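You operate a simulated robot arm through the tools that you are given. There is no shell and no other tool. Be economical: measure what you need, move in short steps, check, and stop when the job is done.

Carry out the task below with a simulated robot arm. There is one attempt and no reset: what you move stays moved.

JOB
Hold the volts of cell No. 62 on the multimeter and light its display.
Fine: cell in the holder, switch on, 20 V range.

It is judged by the outcome, as a careful person would: the job done as asked, and still so three seconds after it is handed in. It fails if anything else is knocked over, pushed out of place, dropped, spilled or broken.

ROBOT AND FRAMES
A 6-joint arm with a two-finger parallel gripper, fixed in place. Base frame: the origin is at the foot of the arm, x ahead of it, y to its left, z up; the work surface is at about z = 720. Lengths are in mm, angles in degrees, forces in N, time in s.
With the tool pointing down near the work surface it reaches from about 260 to 660 mm from the base axis. Its first joint turns from -66.0 to 66.0 degrees. Payload 2.9 kg.
The TCP is the grasp point between the finger pads, 30 mm short of the fingertips. In the tool frame z runs along the fingers and y along their closing line. The gripper opens to 110 mm. The fingers are 20 mm wide and 10 mm thick; the gripper's body (48 by 112 mm) begins 55 mm behind the TCP.
Orientation is that of the tool frame in the base frame, as a unit quaternion [w, x, y, z]. With the fingers straight down and closing along the base's y, the tool's x points along the base's -x, its y along +y and its z along -z.

CONTROLS
- The arm moves only by the tool play_rows. Its argument "moves" is a list of rows, each a list of 6 numbers: the shift along the base's x, y, z in units of 30 mm (1.0 is 30 mm), then the turn, a rotation vector about the base's x, y, z in units of 5 degrees (1.0 is 5 degrees). In form: [[dx, dy, dz, wx, wy, wz], ...]. A call has 1 to 8 rows; each row shifts and turns the commanded pose from where the row before left it. "gripper" is the finger opening in mm, from 0 to 110, set as the call begins (left out, the last holds). A call with a number of a shift or a turn outside -1 to 1 is refused whole. Each row takes 0.2 s and may step no farther than 50 mm and 8.6 degrees from the row before; otherwise, or with a gripper value out of range, the whole call is refused. A pose out of reach is approached as far as the arm can. The call stops where the force on the tool passes 40 N (or 10 N more than at its start, if that is more) or the arm is blocked; 0.2 s more then pass. Each finger travels about 108 mm/s and halts on what it meets, pressing with about 33 N; the grip force reading is that of the motor and also rises with nothing between the fingers. The clock runs only during rows and for 0.2 s after the last one: add rows that do not move to give the fingers time. The reply holds the time, the measured pose of the TCP, the force on the tool along the base axes, the opening and the grip force, in the units named above and with some noise, and new pictures: "show" is both (left out), scene, wrist or none.
- Cameras (640 x 400 px; columns grow to the right, rows downward): "scene" is fixed at [35.4, 413.8, 1388.1]; the picture's right is [-0.98, -0.18, 0.00], its down [-0.10, 0.53, -0.84] and it looks along [0.16, -0.83, -0.54] (base axes); focal length 364 px, centre (320, 200). "wrist" rides on the gripper at [72, 17, -103] in the tool frame; the picture's right is [-0.23, 0.97, 0.00], its down [-0.76, -0.18, -0.62] and it looks along [-0.61, -0.14, 0.78] (tool axes); focal length 222 px, centre (320, 200). There is no depth. A picture from a camera that has moved, and an enlarged one, comes with that camera's place and axes in the base frame and with its lens.
- enlarge(camera, box): a new picture of the part [left, top, right, bottom] of that camera's present view, enlarged. The clock stands still meanwhile.
- finish_job(): hands the job in; it is judged then, once.

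Work in short steps. Places have to be worked out from the pictures, the camera data and where the tool is seen: move nearer, look again, correct. Check each grasp and each placing, and mend what went wrong. You have 120 turns and 170 pictures in all, those below and enlarged ones among them. Open the gripper and draw the arm clear of the work before you hand the job in, unless the task says otherwise; then end with one line.

The tools are called after "Emit:" by a JSON object that holds its "method" and its "body". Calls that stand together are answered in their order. play_rows: Moves the arm, as the interface text tells. Its arguments: {"type":"object","properties":{"moves":{"type":"array"},"gripper":{"type":"number"},"show":{"type":"string","enum":["both","scene","wrist","none"]}},"required":["moves"]} The other tools are called the same way: enlarge (camera, box) takes an enlarged picture of a part of a camera's view; finish_job () hands the job in.

At the start:

```text
time: 0.0
eef_pos: [392.7, -207.9, 1082.6]
tcp_rot: [0.0, 0.0, 1.0, 0.0]
ft_force: [-0.5, -0.8, -0.8]
width: 109.9
grasp_force: 0.1
```

scene: 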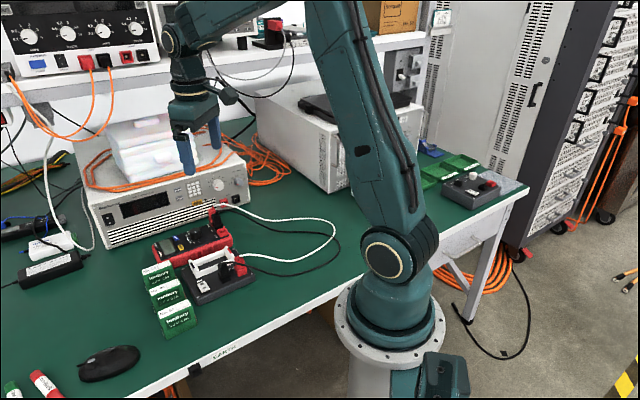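
wrist: 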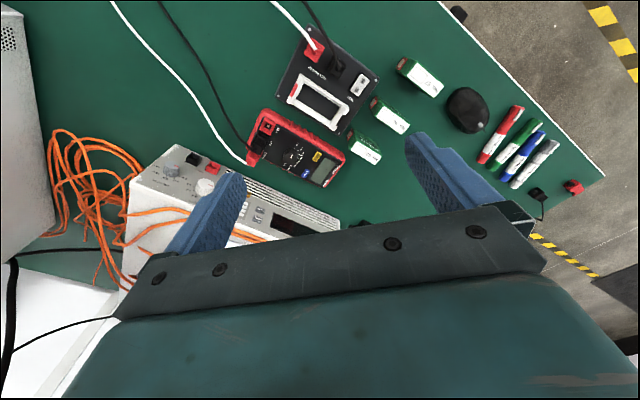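

I start by enlarging the views around the multimeter, holder and cells.

Emit:
{"method": "enlarge", "body": {"camera": "scene", "box": [130, 200, 260, 340]}}

Emit:
{"method": "enlarge", "body": {"camera": "wrist", "box": [230, 20, 450, 200]}}

```text
2.86 times, centred on (195, 270) of scene
camera zoom: at [35.4, 413.8, 1388.1], right [-0.98, -0.18, 0.0], down [-0.1, 0.53, -0.84], along [0.16, -0.83, -0.54], focal length 1040 px, centre (677, 0)
```

zoom: 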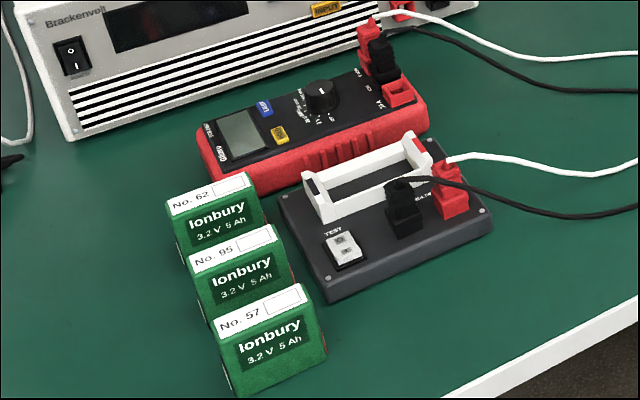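

```text
2.22 times, centred on (340, 110) of wrist
camera zoom: at [322.7, -192.4, 1184.7], right [0.23, 0.97, 0.0], down [0.76, -0.18, 0.62], along [0.61, -0.14, -0.78], focal length 494 px, centre (276, 400)
```

zoom: 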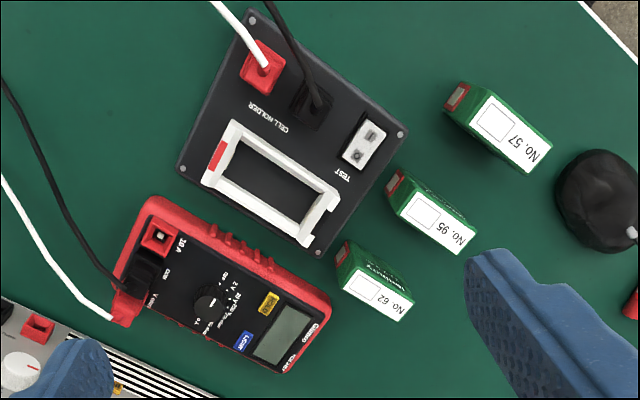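

The cells stand upright beside the holder, with No. 62 nearest the meter at about (537,-152) and its top at about z 781. I move closer for measurement.

Emit:
{"method": "play_rows", "body": {"moves": [[-0.33, 0.3, -0.88, 0, 0, 0], [-0.33, 0.3, -0.88, 0, 0, 0], [-0.33, 0.3, -0.88, 0, 0, 0], [-0.33, 0.3, -0.88, 0, 0, 0], [-0.33, 0.3, -0.88, 0, 0, 0], [0, 0, 0, 0, 0, 0]], "show": "wrist"}}

```text
time: 1.4
eef_pos: [344.1, -163.4, 949.1]
tcp_rot: [0.0, -0.001, 1.0, 0.0]
ft_force: [1.0, -0.5, -0.7]
width: 109.9
grasp_force: 0.0
camera wrist: at [273.7, -147.6, 1052.0], right [0.23, 0.97, 0.0], down [0.76, -0.18, 0.62], along [0.61, -0.14, -0.78], focal length 222 px, centre (320, 200)
```

wrist: 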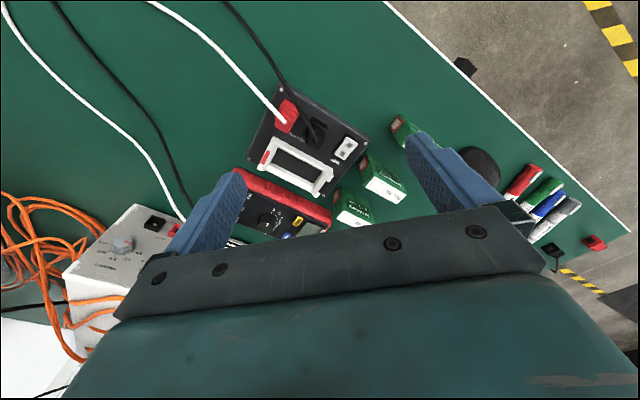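

The gripper hides the lower half, so I move forward to look almost straight down on the items.

Emit:
{"method": "play_rows", "body": {"moves": [[0.85, -0.2, -0.25, 0, 0, 0], [0.85, -0.2, -0.25, 0, 0, 0], [0.85, -0.2, -0.25, 0, 0, 0], [0.85, -0.2, -0.25, 0, 0, 0], [0.85, -0.2, -0.25, 0, 0, 0], [0.85, -0.2, -0.25, 0, 0, 0], [0, 0, 0, 0, 0, 0]], "show": "wrist"}}

```text
time: 3.0
eef_pos: [499.2, -198.8, 904.8]
tcp_rot: [0.0, 0.0, 1.0, 0.0]
ft_force: [0.4, -0.1, 1.1]
width: 109.8
grasp_force: 0.1
camera wrist: at [427.3, -183.0, 1007.8], right [0.23, 0.97, 0.0], down [0.76, -0.18, 0.62], along [0.61, -0.14, -0.78], focal length 222 px, centre (320, 200)
```

wrist: 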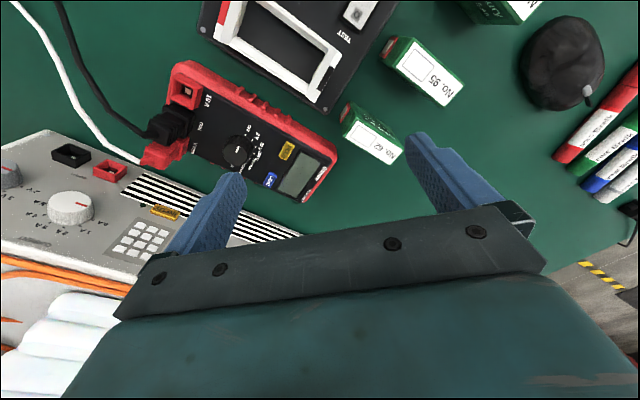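

Emit:
{"method": "enlarge", "body": {"camera": "wrist", "box": [150, 50, 350, 200]}}

Emit:
{"method": "enlarge", "body": {"camera": "wrist", "box": [200, 0, 480, 175]}}

Emit:
{"method": "enlarge", "body": {"camera": "scene", "box": [135, 215, 255, 310]}}

```text
2.67 times, centred on (250, 125) of wrist
camera zoom: at [427.3, -183.0, 1007.8], right [0.23, 0.97, 0.0], down [0.76, -0.18, 0.62], along [0.61, -0.14, -0.78], focal length 592 px, centre (507, 400)
```

zoom: 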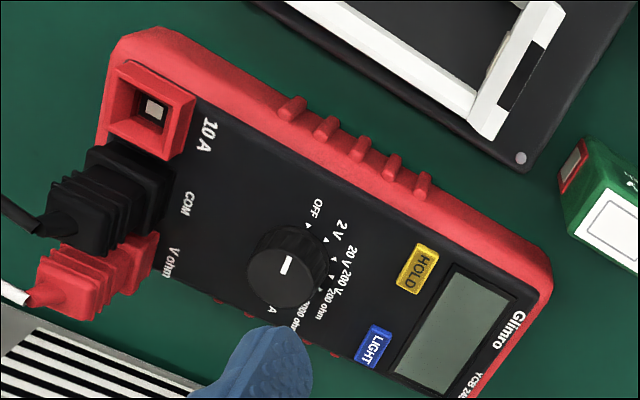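

```text
2.29 times, centred on (340, 88) of wrist
camera zoom: at [427.3, -183.0, 1007.8], right [0.23, 0.97, 0.0], down [0.76, -0.18, 0.62], along [0.61, -0.14, -0.78], focal length 508 px, centre (274, 457)
```

zoom: 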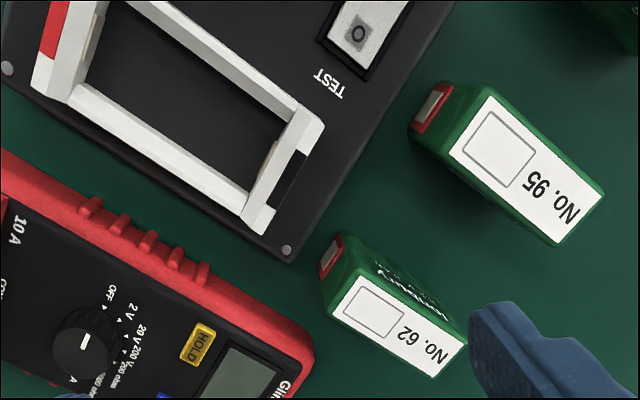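

```text
4.21 times, centred on (195, 262) of scene
camera zoom: at [35.4, 413.8, 1388.1], right [-0.98, -0.18, 0.0], down [-0.1, 0.53, -0.84], along [0.16, -0.83, -0.54], focal length 1533 px, centre (846, -63)
```

zoom: 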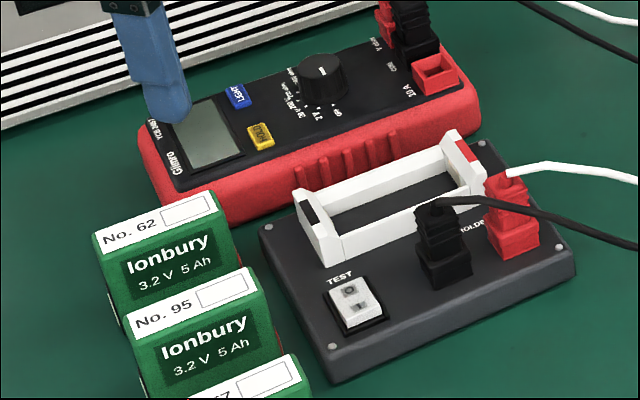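

The cell's long axis lies at about 46°, its red end towards the base, like the holder's red end. I shift back to see the holder fully.

Emit:
{"method": "play_rows", "body": {"moves": [[-0.9, 0.6, -0.3, 0, 0, 0], [-0.9, 0.6, -0.3, 0, 0, 0], [-0.9, 0.6, 0, 0, 0, 0], [0, 0, 0, 0, 0, 0]], "show": "wrist"}}

Emit:
{"method": "enlarge", "body": {"camera": "wrist", "box": [160, 20, 400, 170]}}

```text
time: 4.0
eef_pos: [416.5, -145.3, 886.7]
tcp_rot: [0.0, 0.0, 1.0, 0.0]
ft_force: [-0.6, 0.1, -0.4]
width: 110.0
grasp_force: 0.1
camera wrist: at [345.8, -129.6, 989.8], right [0.23, 0.97, 0.0], down [0.76, -0.18, 0.62], along [0.61, -0.14, -0.78], focal length 222 px, centre (320, 200)
```

wrist: 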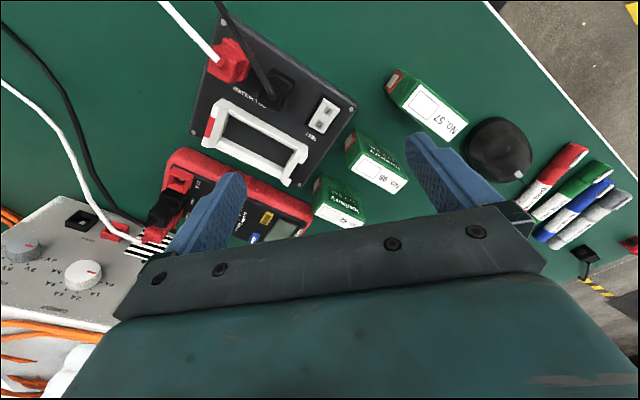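

```text
2.67 times, centred on (280, 95) of wrist
camera zoom: at [345.8, -129.6, 989.8], right [0.23, 0.97, 0.0], down [0.76, -0.18, 0.62], along [0.61, -0.14, -0.78], focal length 592 px, centre (427, 480)
```

zoom: 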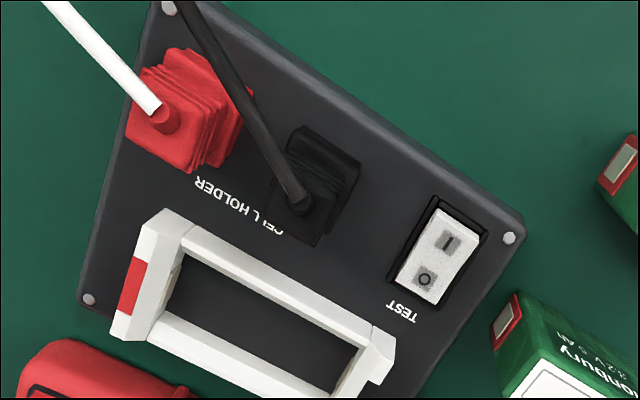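

Black mark on the holder ≈ (469.5,-185.4,773) and red mark ≈ (399.5,-253,773), so the bay axis is at about 44°. I enlarge further for bay dimensions.

Emit:
{"method": "enlarge", "body": {"camera": "scene", "box": [185, 235, 250, 285]}}

Emit:
{"method": "enlarge", "body": {"camera": "wrist", "box": [190, 85, 320, 195]}}

```text
8.00 times, centred on (218, 260) of scene
camera zoom: at [35.4, 413.8, 1388.1], right [-0.98, -0.18, 0.0], down [-0.1, 0.53, -0.84], along [0.16, -0.83, -0.54], focal length 2913 px, centre (1140, -280)
```

zoom: 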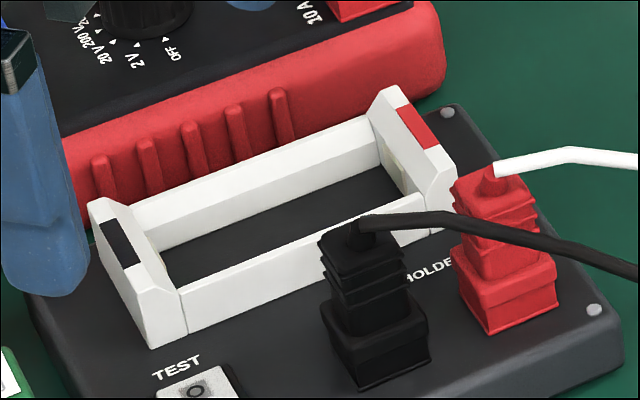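

```text
3.64 times, centred on (255, 140) of wrist
camera zoom: at [345.8, -129.6, 989.8], right [0.23, 0.97, 0.0], down [0.76, -0.18, 0.62], along [0.61, -0.14, -0.78], focal length 808 px, centre (556, 418)
```

zoom: 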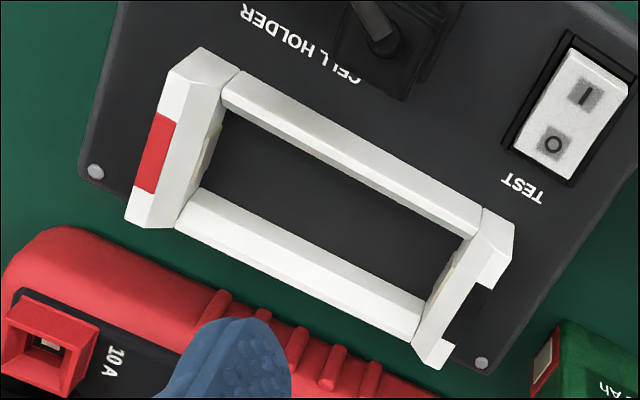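

Cell 62 measures about 65×22 mm and stands to z≈781; the bay fits it standing up, same heading. I move above the cell while turning 46° about z, with the opening cut to 50 mm.

Emit:
{"method": "play_rows", "body": {"moves": [[0.42, -0.02, 0, 0, 0, 0.92], [0.42, -0.02, 0, 0, 0, 0.92], [0.42, -0.02, 0, 0, 0, 0.92], [0.42, -0.02, 0, 0, 0, 0.92], [0.42, -0.02, 0, 0, 0, 0.92]], "show": "none"}}

Emit:
{"method": "play_rows", "body": {"moves": [[0.42, -0.02, 0, 0, 0, 0.92], [0.42, -0.02, 0, 0, 0, 0.92], [0.42, -0.02, 0, 0, 0, 0.92], [0.42, -0.02, 0, 0, 0, 0.92], [0.42, -0.02, 0, 0, 0, 0.92], [0, 0, 0, 0, 0, 0]], "gripper": 46, "show": "both"}}

```text
time: 5.2
eef_pos: [479.6, -149.0, 887.0]
tcp_rot: [0.0, -0.201, 0.98, 0.0]
ft_force: [0.2, 0.4, -0.3]
width: 110.1
grasp_force: 0.1
```

```text
time: 6.6
eef_pos: [542.2, -151.1, 886.3]
tcp_rot: [0.0, -0.392, 0.92, 0.0]
ft_force: [-0.6, -0.6, -0.3]
width: 46.2
grasp_force: 0.2
camera wrist: at [480.9, -193.4, 989.9], right [-0.54, 0.84, 0.0], down [0.66, 0.43, 0.62], along [0.52, 0.34, -0.78], focal length 222 px, centre (320, 200)
```

scene: 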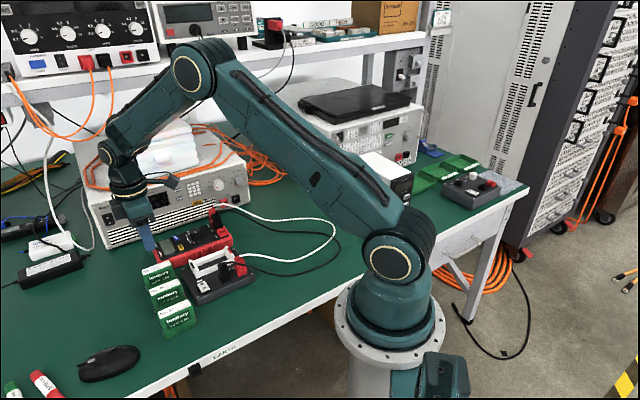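
wrist: 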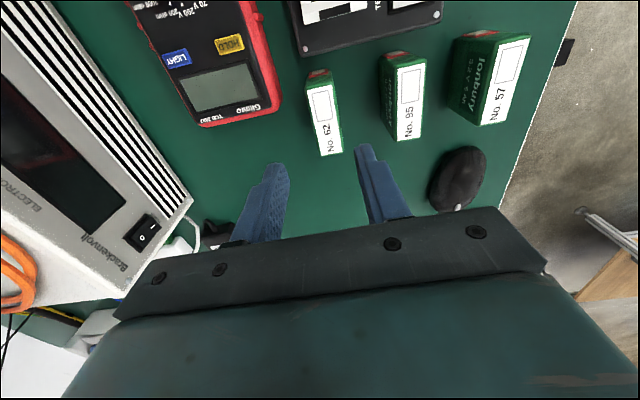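

Emit:
{"method": "enlarge", "body": {"camera": "wrist", "box": [220, 50, 440, 225]}}

Emit:
{"method": "enlarge", "body": {"camera": "scene", "box": [120, 200, 220, 310]}}

```text
2.29 times, centred on (330, 138) of wrist
camera zoom: at [480.9, -193.4, 989.9], right [-0.54, 0.84, 0.0], down [0.66, 0.43, 0.62], along [0.52, 0.34, -0.78], focal length 508 px, centre (297, 343)
```

zoom: 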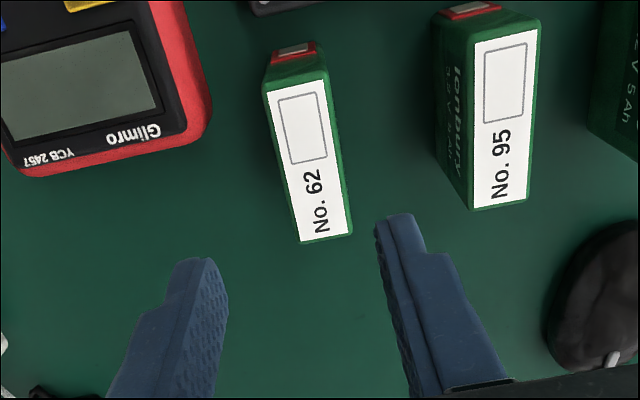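

```text
3.64 times, centred on (170, 255) of scene
camera zoom: at [35.4, 413.8, 1388.1], right [-0.98, -0.18, 0.0], down [-0.1, 0.53, -0.84], along [0.16, -0.83, -0.54], focal length 1324 px, centre (866, 0)
```

zoom: 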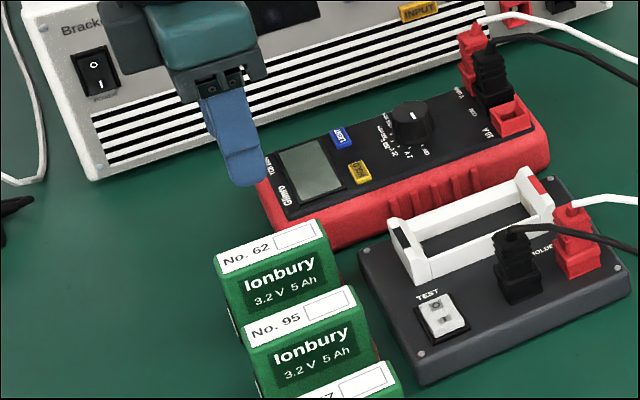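

Refined: cell centre ≈ (538.5,-149.5), top ≈ 784, heading 45°. I align and descend with fingers straddling its thickness.

Emit:
{"method": "play_rows", "body": {"moves": [[-0.12, 0.05, 0, 0, 0, -0.2], [0, 0, -0.7, 0, 0, 0], [0, 0, -0.7, 0, 0, 0], [0, 0, -0.7, 0, 0, 0], [0, 0, 0, 0, 0, 0]], "gripper": 44}}

Emit:
{"method": "enlarge", "body": {"camera": "scene", "box": [120, 200, 220, 310]}}

Emit:
{"method": "enlarge", "body": {"camera": "wrist", "box": [220, 50, 440, 225]}}

```text
time: 7.8
eef_pos: [538.9, -150.9, 824.1]
tcp_rot: [0.0, -0.382, 0.924, 0.0]
ft_force: [0.8, -0.2, -0.1]
width: 44.1
grasp_force: 0.0
camera wrist: at [477.0, -189.8, 926.5], right [-0.53, 0.85, 0.0], down [0.66, 0.41, 0.62], along [0.53, 0.33, -0.78], focal length 222 px, centre (320, 200)
```

scene: 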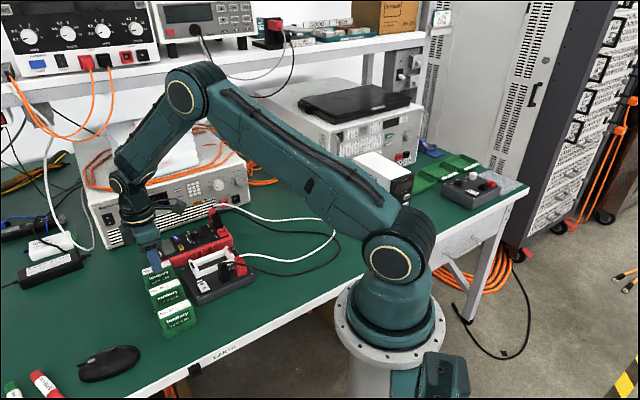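
wrist: 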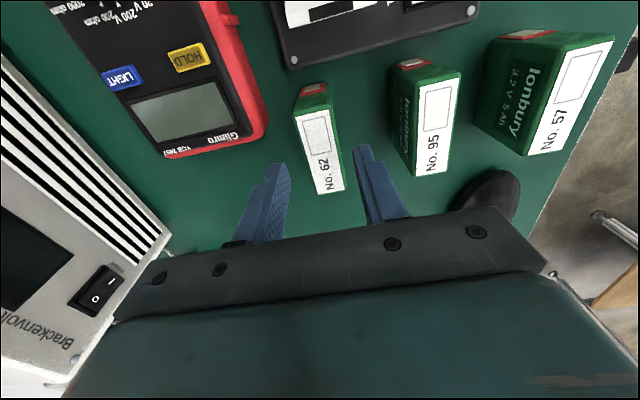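

```text
3.64 times, centred on (170, 255) of scene
camera zoom: at [35.4, 413.8, 1388.1], right [-0.98, -0.18, 0.0], down [-0.1, 0.53, -0.84], along [0.16, -0.83, -0.54], focal length 1324 px, centre (866, 0)
```

zoom: 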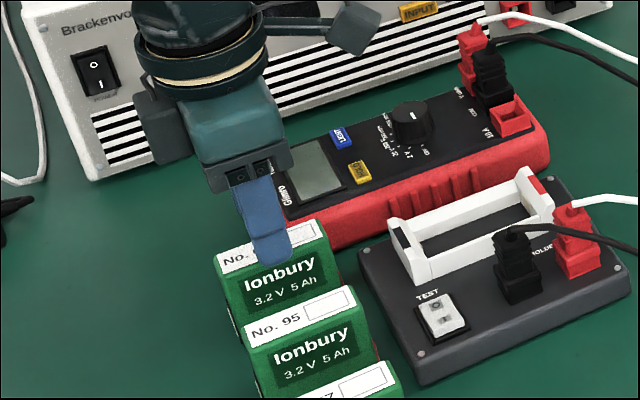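

```text
2.29 times, centred on (330, 138) of wrist
camera zoom: at [477.0, -189.8, 926.5], right [-0.53, 0.85, 0.0], down [0.66, 0.41, 0.62], along [0.53, 0.33, -0.78], focal length 508 px, centre (297, 343)
```

zoom: 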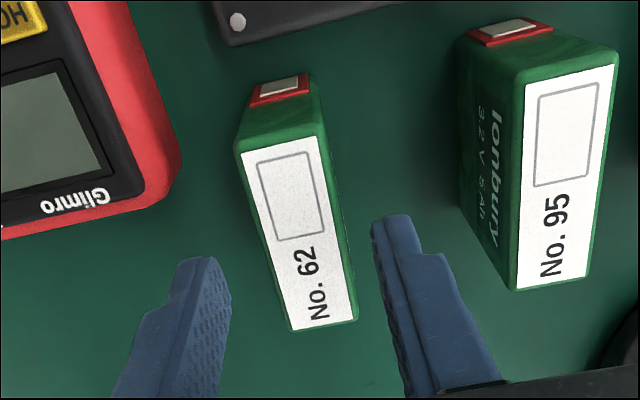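

The cell sits midway between the fingers. I descend to TCP z≈782 and close.

Emit:
{"method": "play_rows", "body": {"moves": [[-0.04, -0.02, -0.7, 0, 0, 0], [0, 0, -0.7, 0, 0, 0], [0, 0, 0, 0, 0, 0]], "show": "none"}}

Emit:
{"method": "play_rows", "body": {"moves": [[0, 0, 0, 0, 0, 0], [0, 0, 0, 0, 0, 0], [0, 0, 0, 0, 0, 0]], "gripper": 10}}

```text
time: 8.6
eef_pos: [537.7, -149.4, 781.1]
tcp_rot: [0.0, -0.382, 0.924, 0.0]
ft_force: [-0.5, 0.6, 0.0]
width: 44.0
grasp_force: 0.0
```

```text
time: 9.4
eef_pos: [538.4, -149.8, 781.2]
tcp_rot: [0.0, -0.383, 0.924, 0.0]
ft_force: [0.8, 0.5, -0.3]
width: 25.7
grasp_force: 32.9
camera wrist: at [476.3, -190.1, 884.7], right [-0.53, 0.85, 0.0], down [0.66, 0.41, 0.62], along [0.53, 0.33, -0.78], focal length 222 px, centre (320, 200)
```

scene: 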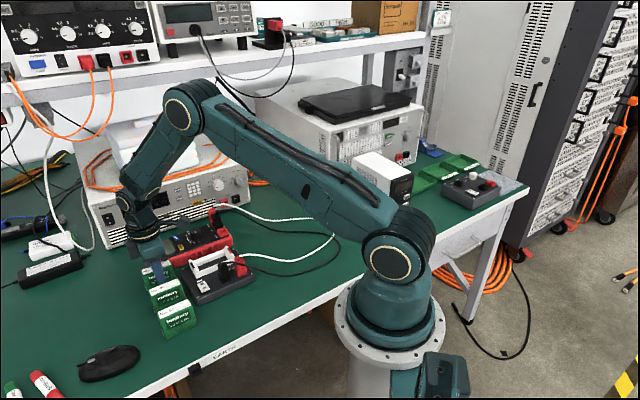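
wrist: 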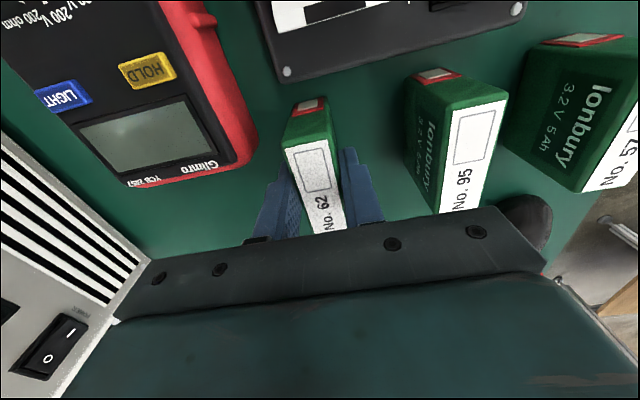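

Gripped at 25.7 mm. I lift it and carry it part-way to the holder to measure the bay from there.

Emit:
{"method": "play_rows", "body": {"moves": [[0, 0, 0.8, 0, 0, 0], [0, 0, 0.8, 0, 0, 0], [0, 0, 0.9, 0, 0, 0], [0, 0, 0.5, 0, 0, 0], [-0.6, -0.3, 0, 0, 0, 0], [-0.6, -0.3, 0, 0, 0, 0], [-0.6, -0.3, 0, 0, 0, 0], [0, 0, 0, 0, 0, 0]]}}

Emit:
{"method": "enlarge", "body": {"camera": "wrist", "box": [200, 0, 460, 200]}}

Emit:
{"method": "enlarge", "body": {"camera": "scene", "box": [150, 190, 260, 300]}}

```text
time: 11.2
eef_pos: [482.3, -177.9, 871.6]
tcp_rot: [0.0, -0.383, 0.924, 0.0]
ft_force: [-1.0, -0.2, -2.6]
width: 25.7
grasp_force: 32.7
camera wrist: at [421.2, -218.3, 974.7], right [-0.53, 0.85, 0.0], down [0.66, 0.41, 0.62], along [0.53, 0.33, -0.78], focal length 222 px, centre (320, 200)
```

scene: 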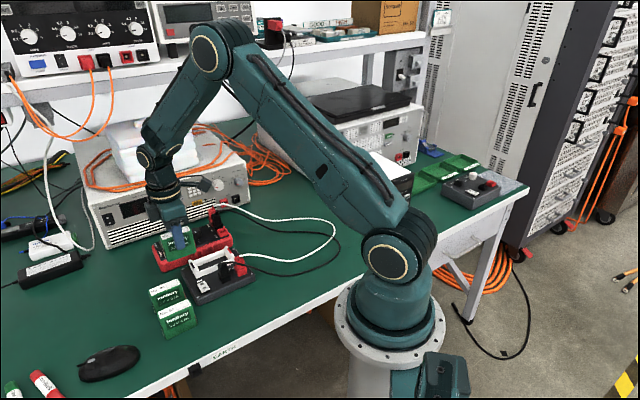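
wrist: 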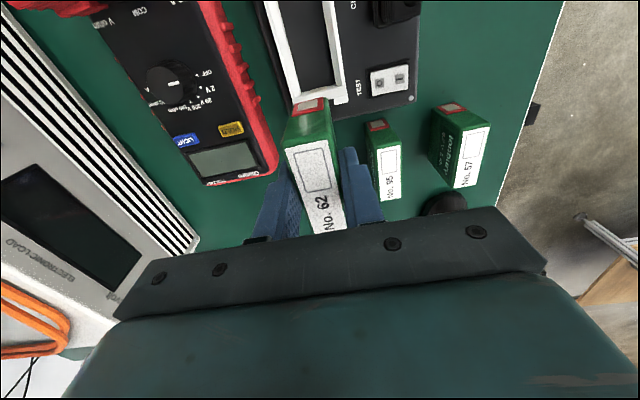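

```text
2.00 times, centred on (330, 100) of wrist
camera zoom: at [421.2, -218.3, 974.7], right [-0.53, 0.85, 0.0], down [0.66, 0.41, 0.62], along [0.53, 0.33, -0.78], focal length 444 px, centre (300, 400)
```

zoom: 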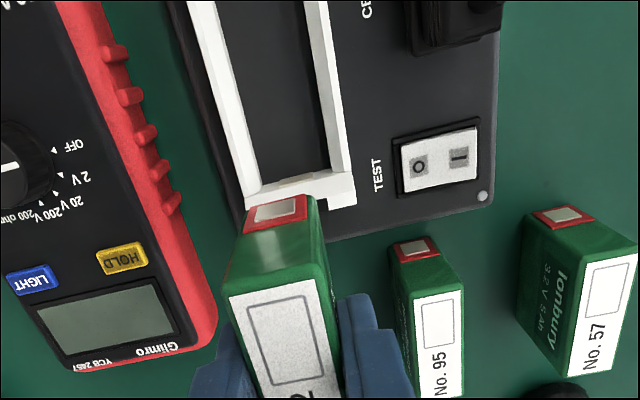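

```text
3.64 times, centred on (205, 245) of scene
camera zoom: at [35.5, 413.8, 1388.2], right [-0.98, -0.18, 0.0], down [-0.1, 0.53, -0.84], along [0.15, -0.83, -0.54], focal length 1324 px, centre (738, 36)
```

zoom: 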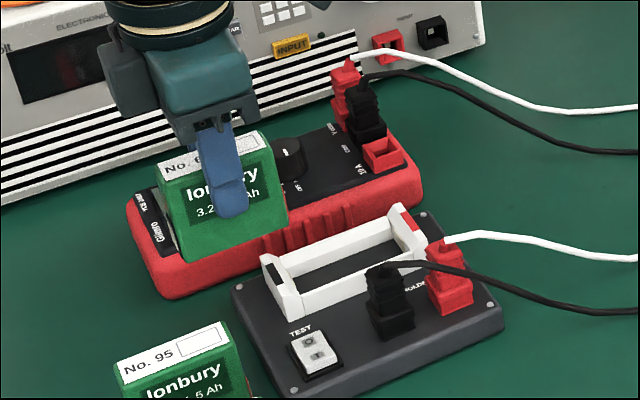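

The bay centre works out to about (435.5,-220), heading about 44°. I move the cell over it and check before lowering.

Emit:
{"method": "play_rows", "body": {"moves": [[-0.52, -0.468, 0, 0, 0, -0.2], [-0.52, -0.468, 0, 0, 0, 0], [-0.52, -0.468, 0, 0, 0, 0], [0, 0, -0.7, 0, 0, 0], [0, 0, 0, 0, 0, 0]]}}

Emit:
{"method": "enlarge", "body": {"camera": "wrist", "box": [200, 50, 460, 250]}}

Emit:
{"method": "enlarge", "body": {"camera": "scene", "box": [170, 200, 260, 290]}}

```text
time: 12.4
eef_pos: [436.7, -221.2, 851.1]
tcp_rot: [0.0, -0.374, 0.927, 0.0]
ft_force: [0.3, 0.3, -3.1]
width: 25.7
grasp_force: 33.3
camera wrist: at [374.5, -258.6, 954.2], right [-0.51, 0.86, 0.0], down [0.67, 0.4, 0.62], along [0.53, 0.32, -0.78], focal length 222 px, centre (320, 200)
```

scene: 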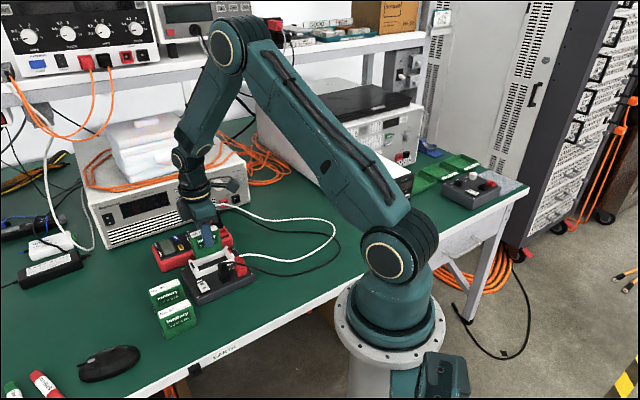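
wrist: 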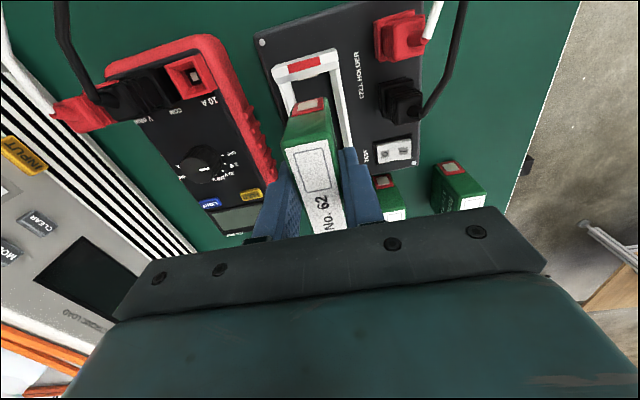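

```text
2.00 times, centred on (330, 150) of wrist
camera zoom: at [374.5, -258.6, 954.2], right [-0.51, 0.86, 0.0], down [0.67, 0.4, 0.62], along [0.53, 0.32, -0.78], focal length 444 px, centre (300, 300)
```

zoom: 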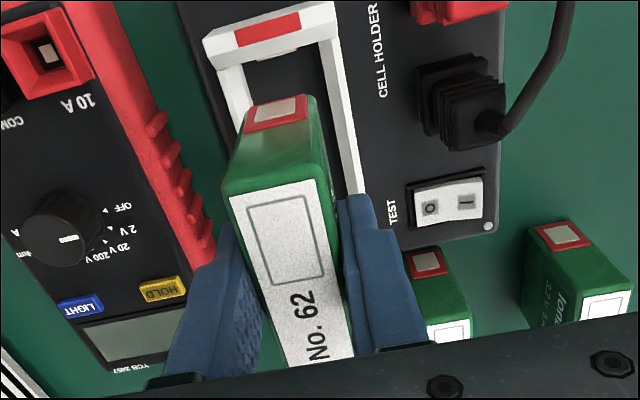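

```text
4.44 times, centred on (215, 245) of scene
camera zoom: at [35.5, 413.8, 1388.2], right [-0.98, -0.18, 0.0], down [-0.1, 0.53, -0.84], along [0.15, -0.83, -0.54], focal length 1618 px, centre (787, 0)
```

zoom: 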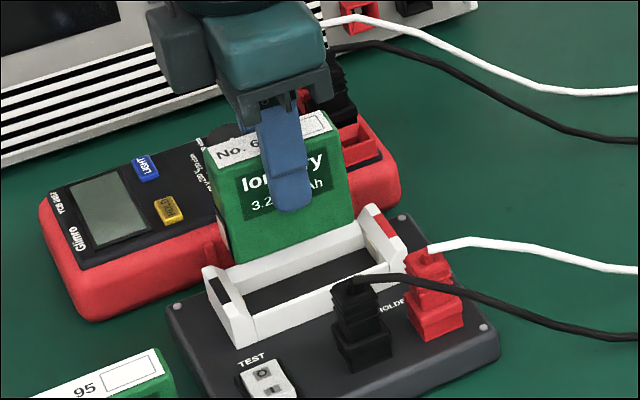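

Alignment agrees within about 2 mm; holder plate ≈ z 735, rails ≈ 752, posts ≈ 773. I lower the cell to just between the posts and check.

Emit:
{"method": "play_rows", "body": {"moves": [[-0.03, 0.03, -0.5, 0, 0, 0], [0, 0, -0.5, 0, 0, 0], [0, 0, -0.3, 0, 0, 0], [0, 0, 0, 0, 0, 0]], "show": "wrist"}}

Emit:
{"method": "enlarge", "body": {"camera": "wrist", "box": [220, 50, 420, 250]}}

Emit:
{"method": "enlarge", "body": {"camera": "scene", "box": [180, 210, 250, 280]}}

```text
time: 13.4
eef_pos: [436.3, -219.3, 811.3]
tcp_rot: [0.0, -0.376, 0.927, 0.0]
ft_force: [-2.8, -1.3, -2.0]
width: 25.8
grasp_force: 33.3
camera wrist: at [373.1, -258.0, 914.5], right [-0.51, 0.86, 0.0], down [0.67, 0.4, 0.62], along [0.53, 0.32, -0.78], focal length 222 px, centre (320, 200)
```

wrist: 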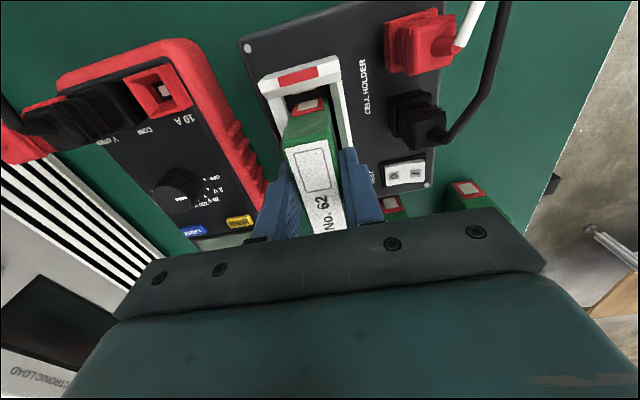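

```text
2.00 times, centred on (320, 150) of wrist
camera zoom: at [373.1, -258.0, 914.5], right [-0.51, 0.86, 0.0], down [0.67, 0.4, 0.62], along [0.53, 0.32, -0.78], focal length 444 px, centre (320, 300)
```

zoom: 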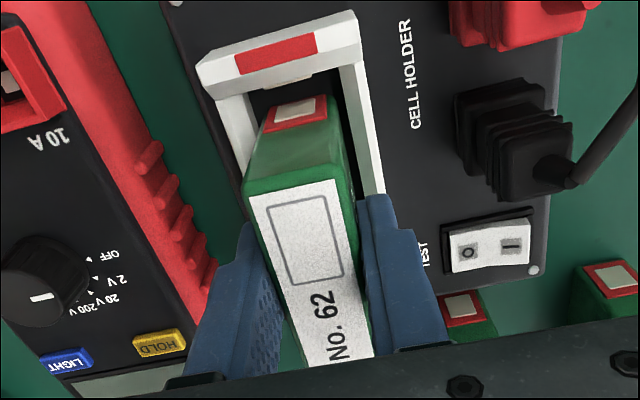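

```text
5.71 times, centred on (215, 245) of scene
camera zoom: at [35.4, 413.8, 1388.2], right [-0.98, -0.18, 0.0], down [-0.1, 0.53, -0.84], along [0.16, -0.83, -0.54], focal length 2080 px, centre (920, -57)
```

zoom: 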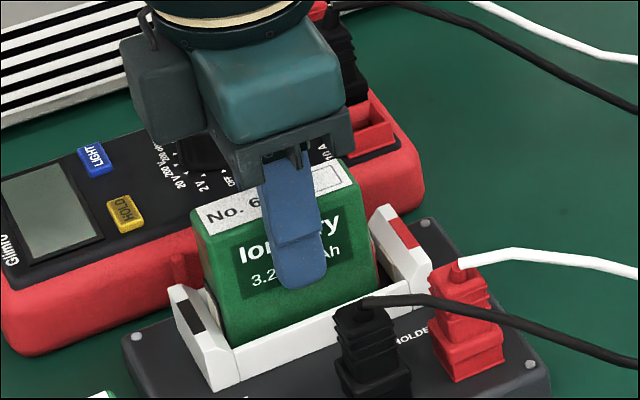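

The cell is entering between the posts with slight contact against the black-mark post. I shift 2.5 mm towards the red end and lower on.

Emit:
{"method": "play_rows", "body": {"moves": [[-0.06, -0.06, 0, 0, 0, 0], [0, 0, -0.25, 0, 0, 0], [0, 0, -0.12, 0, 0, 0], [0, 0, 0, 0, 0, 0]], "show": "wrist"}}

Emit:
{"method": "enlarge", "body": {"camera": "scene", "box": [180, 210, 250, 280]}}

```text
time: 14.4
eef_pos: [435.0, -220.3, 801.3]
tcp_rot: [0.002, -0.375, 0.927, -0.002]
ft_force: [1.4, 1.5, 28.4]
width: 26.0
grasp_force: 32.8
camera wrist: at [372.5, -260.2, 905.0], right [-0.51, 0.86, 0.0], down [0.67, 0.4, 0.63], along [0.54, 0.32, -0.78], focal length 222 px, centre (320, 200)
```

wrist: 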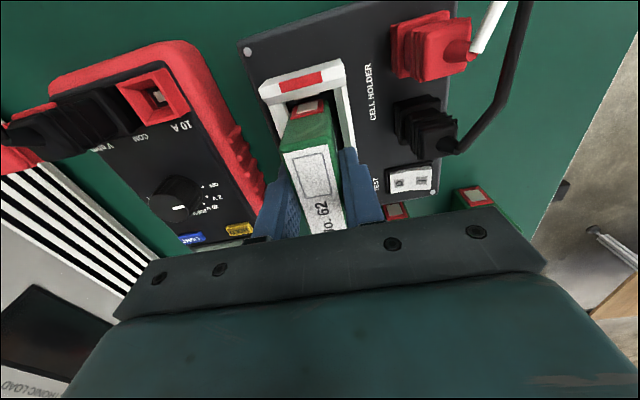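

```text
5.71 times, centred on (215, 245) of scene
camera zoom: at [35.1, 414.0, 1388.1], right [-0.98, -0.18, 0.0], down [-0.1, 0.53, -0.84], along [0.16, -0.83, -0.54], focal length 2080 px, centre (920, -57)
```

zoom: 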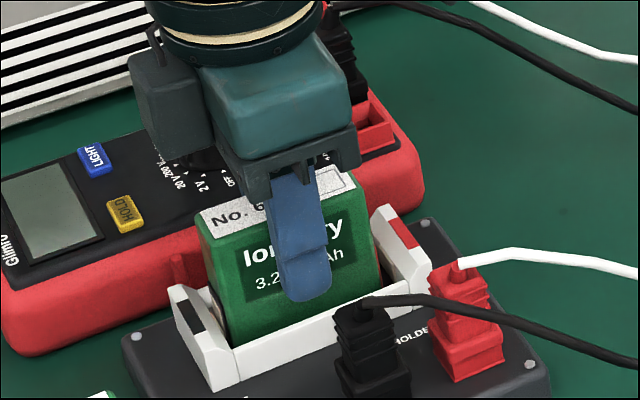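

28 N upward at bottom ≈ z 740, below the rail tops: likely on the floor. I release and look.

Emit:
{"method": "play_rows", "body": {"moves": [[0, 0, 0.05, 0, 0, 0], [0, 0, 0, 0, 0, 0], [0, 0, 0, 0, 0, 0]], "gripper": 38, "show": "none"}}

Emit:
{"method": "play_rows", "body": {"moves": [[0, 0, 0.8, 0, 0, 0], [0, 0, 0.8, 0, 0, 0], [0, 0, 0.8, 0, 0, 0], [0, 0, 0, 0, 0, 0]], "show": "wrist"}}

Emit:
{"method": "enlarge", "body": {"camera": "scene", "box": [180, 210, 250, 280]}}

Emit:
{"method": "enlarge", "body": {"camera": "wrist", "box": [220, 50, 420, 250]}}

```text
time: 15.2
eef_pos: [434.2, -221.0, 802.2]
tcp_rot: [0.001, -0.375, 0.927, 0.0]
ft_force: [-0.8, 0.9, -0.2]
width: 38.0
grasp_force: 0.1
```

```text
time: 16.2
eef_pos: [434.9, -219.9, 874.9]
tcp_rot: [0.0, -0.375, 0.927, 0.0]
ft_force: [-0.1, -0.3, 0.4]
width: 38.0
grasp_force: 0.1
camera wrist: at [372.4, -259.1, 978.5], right [-0.51, 0.86, 0.0], down [0.67, 0.4, 0.62], along [0.53, 0.32, -0.78], focal length 222 px, centre (320, 200)
```

wrist: 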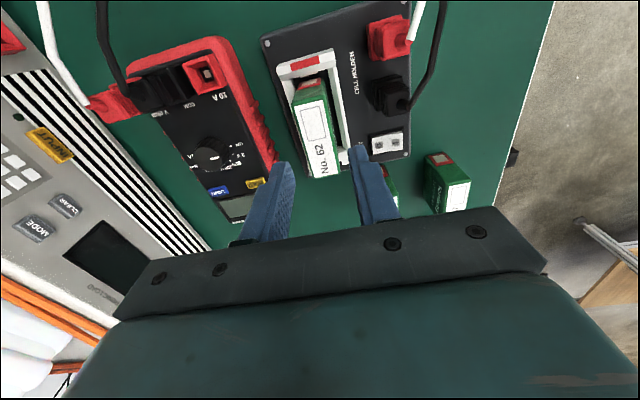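

```text
5.71 times, centred on (215, 245) of scene
camera zoom: at [35.4, 413.8, 1388.1], right [-0.98, -0.18, 0.0], down [-0.1, 0.53, -0.84], along [0.16, -0.83, -0.54], focal length 2080 px, centre (920, -57)
```

zoom: 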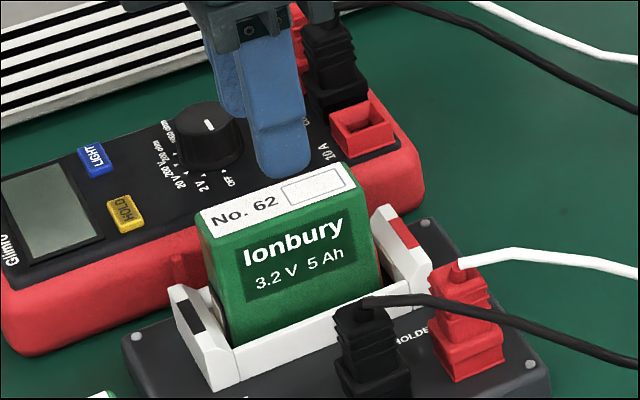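

```text
2.00 times, centred on (320, 150) of wrist
camera zoom: at [372.4, -259.1, 978.5], right [-0.51, 0.86, 0.0], down [0.67, 0.4, 0.62], along [0.53, 0.32, -0.78], focal length 444 px, centre (320, 300)
```

zoom: 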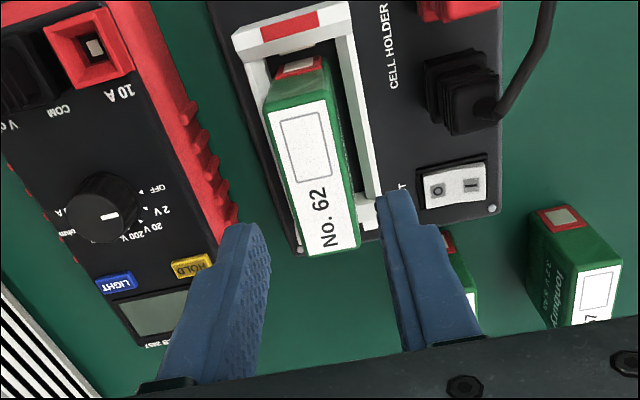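

The cell is standing in the bay, red end to the red mark. Now the dial and switch: I zoom in on both.

Emit:
{"method": "enlarge", "body": {"camera": "wrist", "box": [180, 125, 260, 180]}}

Emit:
{"method": "enlarge", "body": {"camera": "scene", "box": [180, 220, 225, 250]}}

Emit:
{"method": "enlarge", "body": {"camera": "scene", "box": [185, 265, 225, 300]}}

```text
7.27 times, centred on (220, 152) of wrist
camera zoom: at [372.4, -259.1, 978.5], right [-0.51, 0.86, 0.0], down [0.67, 0.4, 0.62], along [0.53, 0.32, -0.78], focal length 1615 px, centre (1047, 546)
```

zoom: 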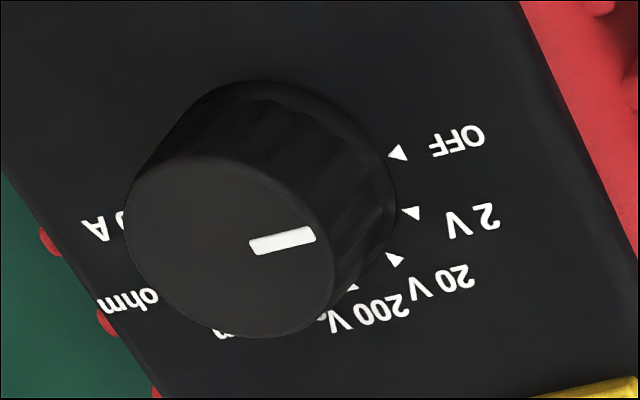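

```text
13.33 times, centred on (202, 235) of scene
camera zoom: at [35.4, 413.8, 1388.1], right [-0.98, -0.18, 0.0], down [-0.1, 0.53, -0.84], along [0.16, -0.83, -0.54], focal length 4855 px, centre (1887, -267)
```

zoom: 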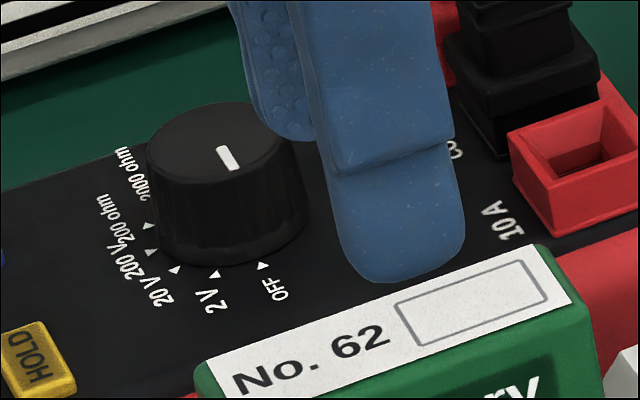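

```text
11.43 times, centred on (205, 282) of scene
camera zoom: at [35.4, 413.8, 1388.1], right [-0.98, -0.18, 0.0], down [-0.1, 0.53, -0.84], along [0.16, -0.83, -0.54], focal length 4161 px, centre (1634, -743)
```

zoom: 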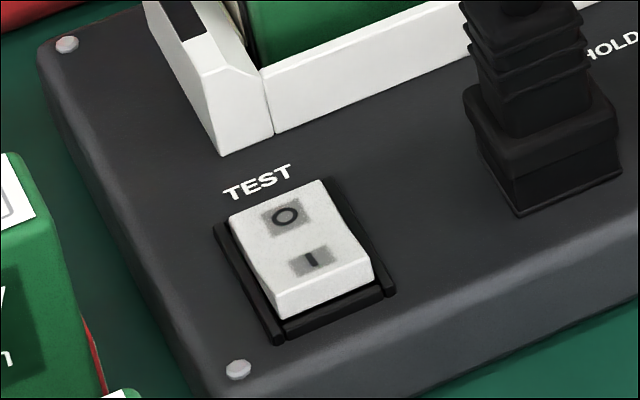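

The knob points to OFF; its centre is ≈ (516.7,-299.7), top z≈785, face z≈765, and ticks are 30° apart, so 20 V needs a −60° turn about z. I move above it, opening to 44 mm.

Emit:
{"method": "play_rows", "body": {"moves": [[0.68, -0.665, 0, 0, 0, 0], [0.68, -0.665, 0, 0, 0, 0], [0.68, -0.665, 0, 0, 0, 0], [0.68, -0.665, 0, 0, 0, 0], [0, 0, -0.8, 0, 0, 0], [0, 0, -0.6, 0, 0, 0], [0, 0, 0, 0, 0, 0]], "gripper": 44}}

Emit:
{"method": "enlarge", "body": {"camera": "wrist", "box": [220, 80, 420, 250]}}

Emit:
{"method": "enlarge", "body": {"camera": "scene", "box": [160, 190, 240, 260]}}

```text
time: 17.8
eef_pos: [517.9, -301.1, 830.9]
tcp_rot: [0.001, -0.374, 0.927, 0.0]
ft_force: [-0.1, -0.3, -1.1]
width: 44.1
grasp_force: 0.0
camera wrist: at [454.9, -339.3, 934.5], right [-0.51, 0.86, 0.0], down [0.67, 0.4, 0.62], along [0.54, 0.32, -0.78], focal length 222 px, centre (320, 200)
```

scene: 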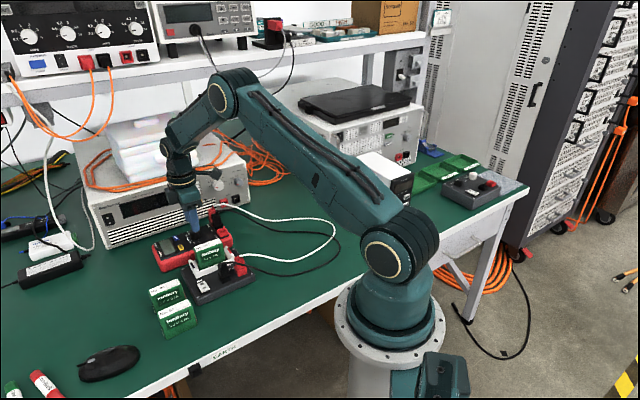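
wrist: 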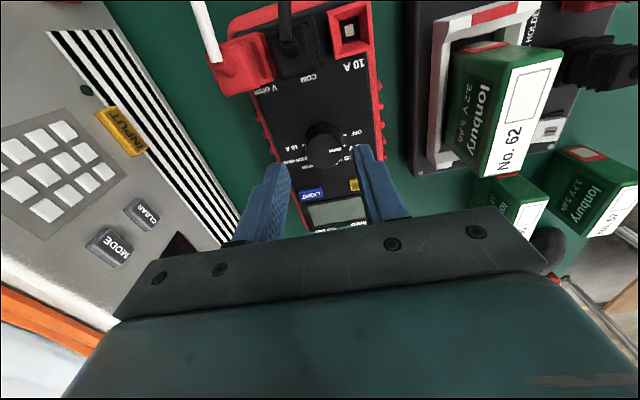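

```text
2.35 times, centred on (320, 165) of wrist
camera zoom: at [454.9, -339.3, 934.5], right [-0.51, 0.86, 0.0], down [0.67, 0.4, 0.62], along [0.54, 0.32, -0.78], focal length 523 px, centre (320, 282)
```

zoom: 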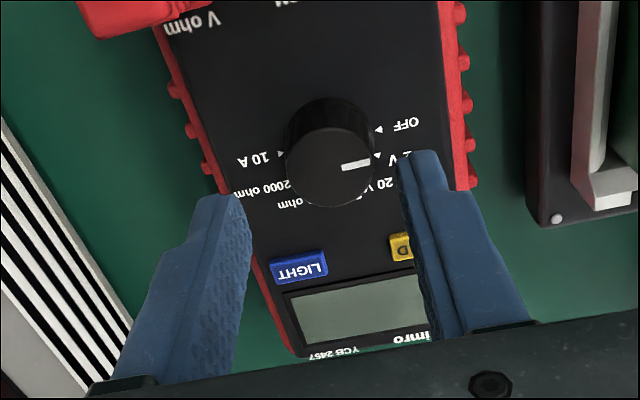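

```text
5.71 times, centred on (200, 225) of scene
camera zoom: at [35.4, 413.8, 1388.1], right [-0.98, -0.18, 0.0], down [-0.1, 0.53, -0.84], along [0.16, -0.83, -0.54], focal length 2080 px, centre (1006, 57)
```

zoom: 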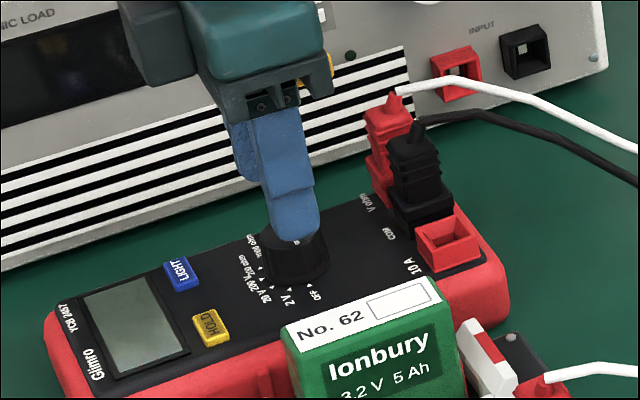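

The fingers straddle the knob well. I descend to grip its upper 17 mm and close.

Emit:
{"method": "play_rows", "body": {"moves": [[-0.02, 0.04, -0.5, 0, 0, 0], [0, 0, -0.58, 0, 0, 0], [0, 0, 0, 0, 0, 0]], "show": "none"}}

Emit:
{"method": "play_rows", "body": {"moves": [[0, 0, 0, 0, 0, 0], [0, 0, 0, 0, 0, 0], [0, 0, 0, 0, 0, 0]], "gripper": 15, "show": "none"}}

Emit:
{"method": "enlarge", "body": {"camera": "wrist", "box": [220, 80, 420, 250]}}

```text
time: 18.6
eef_pos: [517.5, -299.9, 799.0]
tcp_rot: [-0.001, -0.375, 0.927, 0.0]
ft_force: [0.3, -0.2, -0.7]
width: 44.0
grasp_force: 0.0
```

```text
time: 19.4
eef_pos: [516.7, -298.4, 798.6]
tcp_rot: [0.0, -0.375, 0.927, 0.0]
ft_force: [-1.8, 3.7, 0.2]
width: 27.9
grasp_force: 33.1
```

```text
2.35 times, centred on (320, 165) of wrist
camera zoom: at [454.5, -338.0, 901.2], right [-0.51, 0.86, 0.0], down [0.67, 0.4, 0.62], along [0.54, 0.32, -0.78], focal length 523 px, centre (320, 282)
```

zoom: 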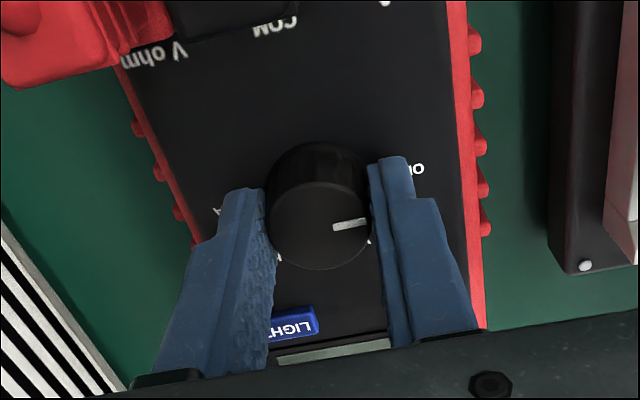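

Gripped at 27.9 mm. I turn −60° about z in two halves.

Emit:
{"method": "play_rows", "body": {"moves": [[-0.01, 0.04, 0, 0, 0, -1], [0, 0, 0, 0, 0, -1], [0, 0, 0, 0, 0, -1], [0, 0, 0, 0, 0, -1], [0, 0, 0, 0, 0, -1], [0, 0, 0, 0, 0, -1]], "show": "none"}}

Emit:
{"method": "enlarge", "body": {"camera": "wrist", "box": [220, 80, 420, 250]}}

```text
time: 20.8
eef_pos: [514.0, -297.3, 799.0]
tcp_rot: [0.0, -0.121, 0.993, 0.0]
ft_force: [-0.2, 0.1, 0.1]
width: 28.0
grasp_force: 32.7
```

```text
2.35 times, centred on (320, 165) of wrist
camera zoom: at [441.6, -299.0, 902.6], right [-0.01, 1.0, 0.0], down [0.78, 0.01, 0.62], along [0.62, 0.01, -0.78], focal length 523 px, centre (320, 282)
```

zoom: 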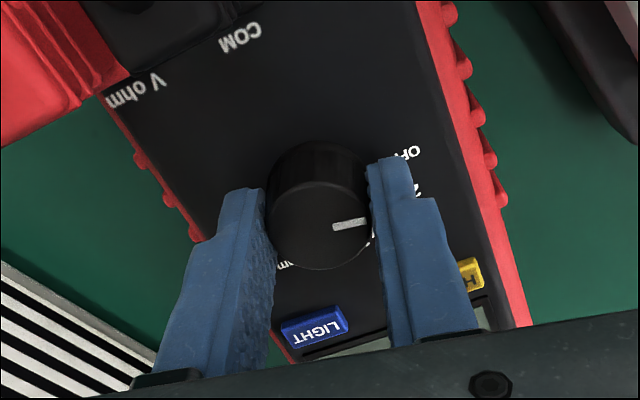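

The knob turns with the fingers (now about 2 V). Six more steps to 20 V.

Emit:
{"method": "play_rows", "body": {"moves": [[0, 0, 0, 0, 0, -1], [0, 0, 0, 0, 0, -1], [0, 0, 0, 0, 0, -1], [0, 0, 0, 0, 0, -1], [0, 0, 0, 0, 0, -1], [0, 0, 0, 0, 0, -1], [0, 0, 0, 0, 0, 0]], "show": "wrist"}}

Emit:
{"method": "enlarge", "body": {"camera": "scene", "box": [150, 200, 250, 280]}}

```text
time: 22.4
eef_pos: [513.7, -297.2, 798.1]
tcp_rot: [0.0, 0.14, 0.99, 0.001]
ft_force: [-0.1, 0.2, -0.2]
width: 27.8
grasp_force: 32.7
camera wrist: at [451.7, -262.1, 902.0], right [0.49, 0.87, 0.0], down [0.68, -0.38, 0.62], along [0.54, -0.3, -0.78], focal length 222 px, centre (320, 200)
```

wrist: 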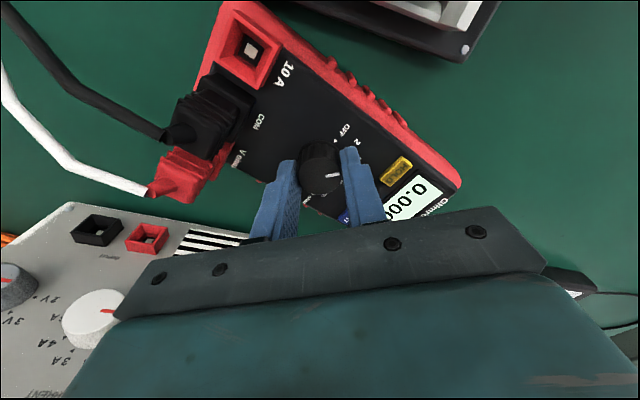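

```text
5.00 times, centred on (200, 240) of scene
camera zoom: at [35.5, 413.7, 1388.2], right [-0.98, -0.18, 0.0], down [-0.1, 0.53, -0.84], along [0.15, -0.83, -0.54], focal length 1820 px, centre (920, 0)
```

zoom: 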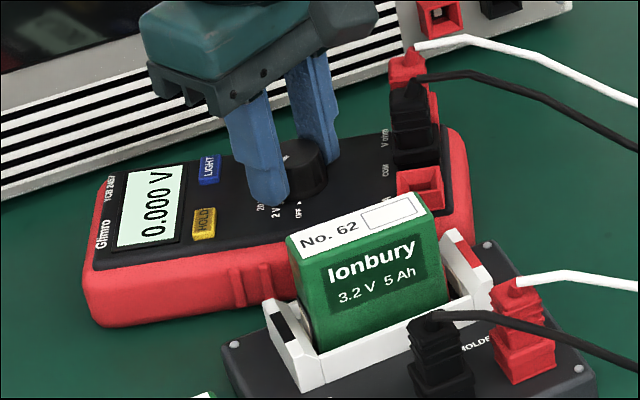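

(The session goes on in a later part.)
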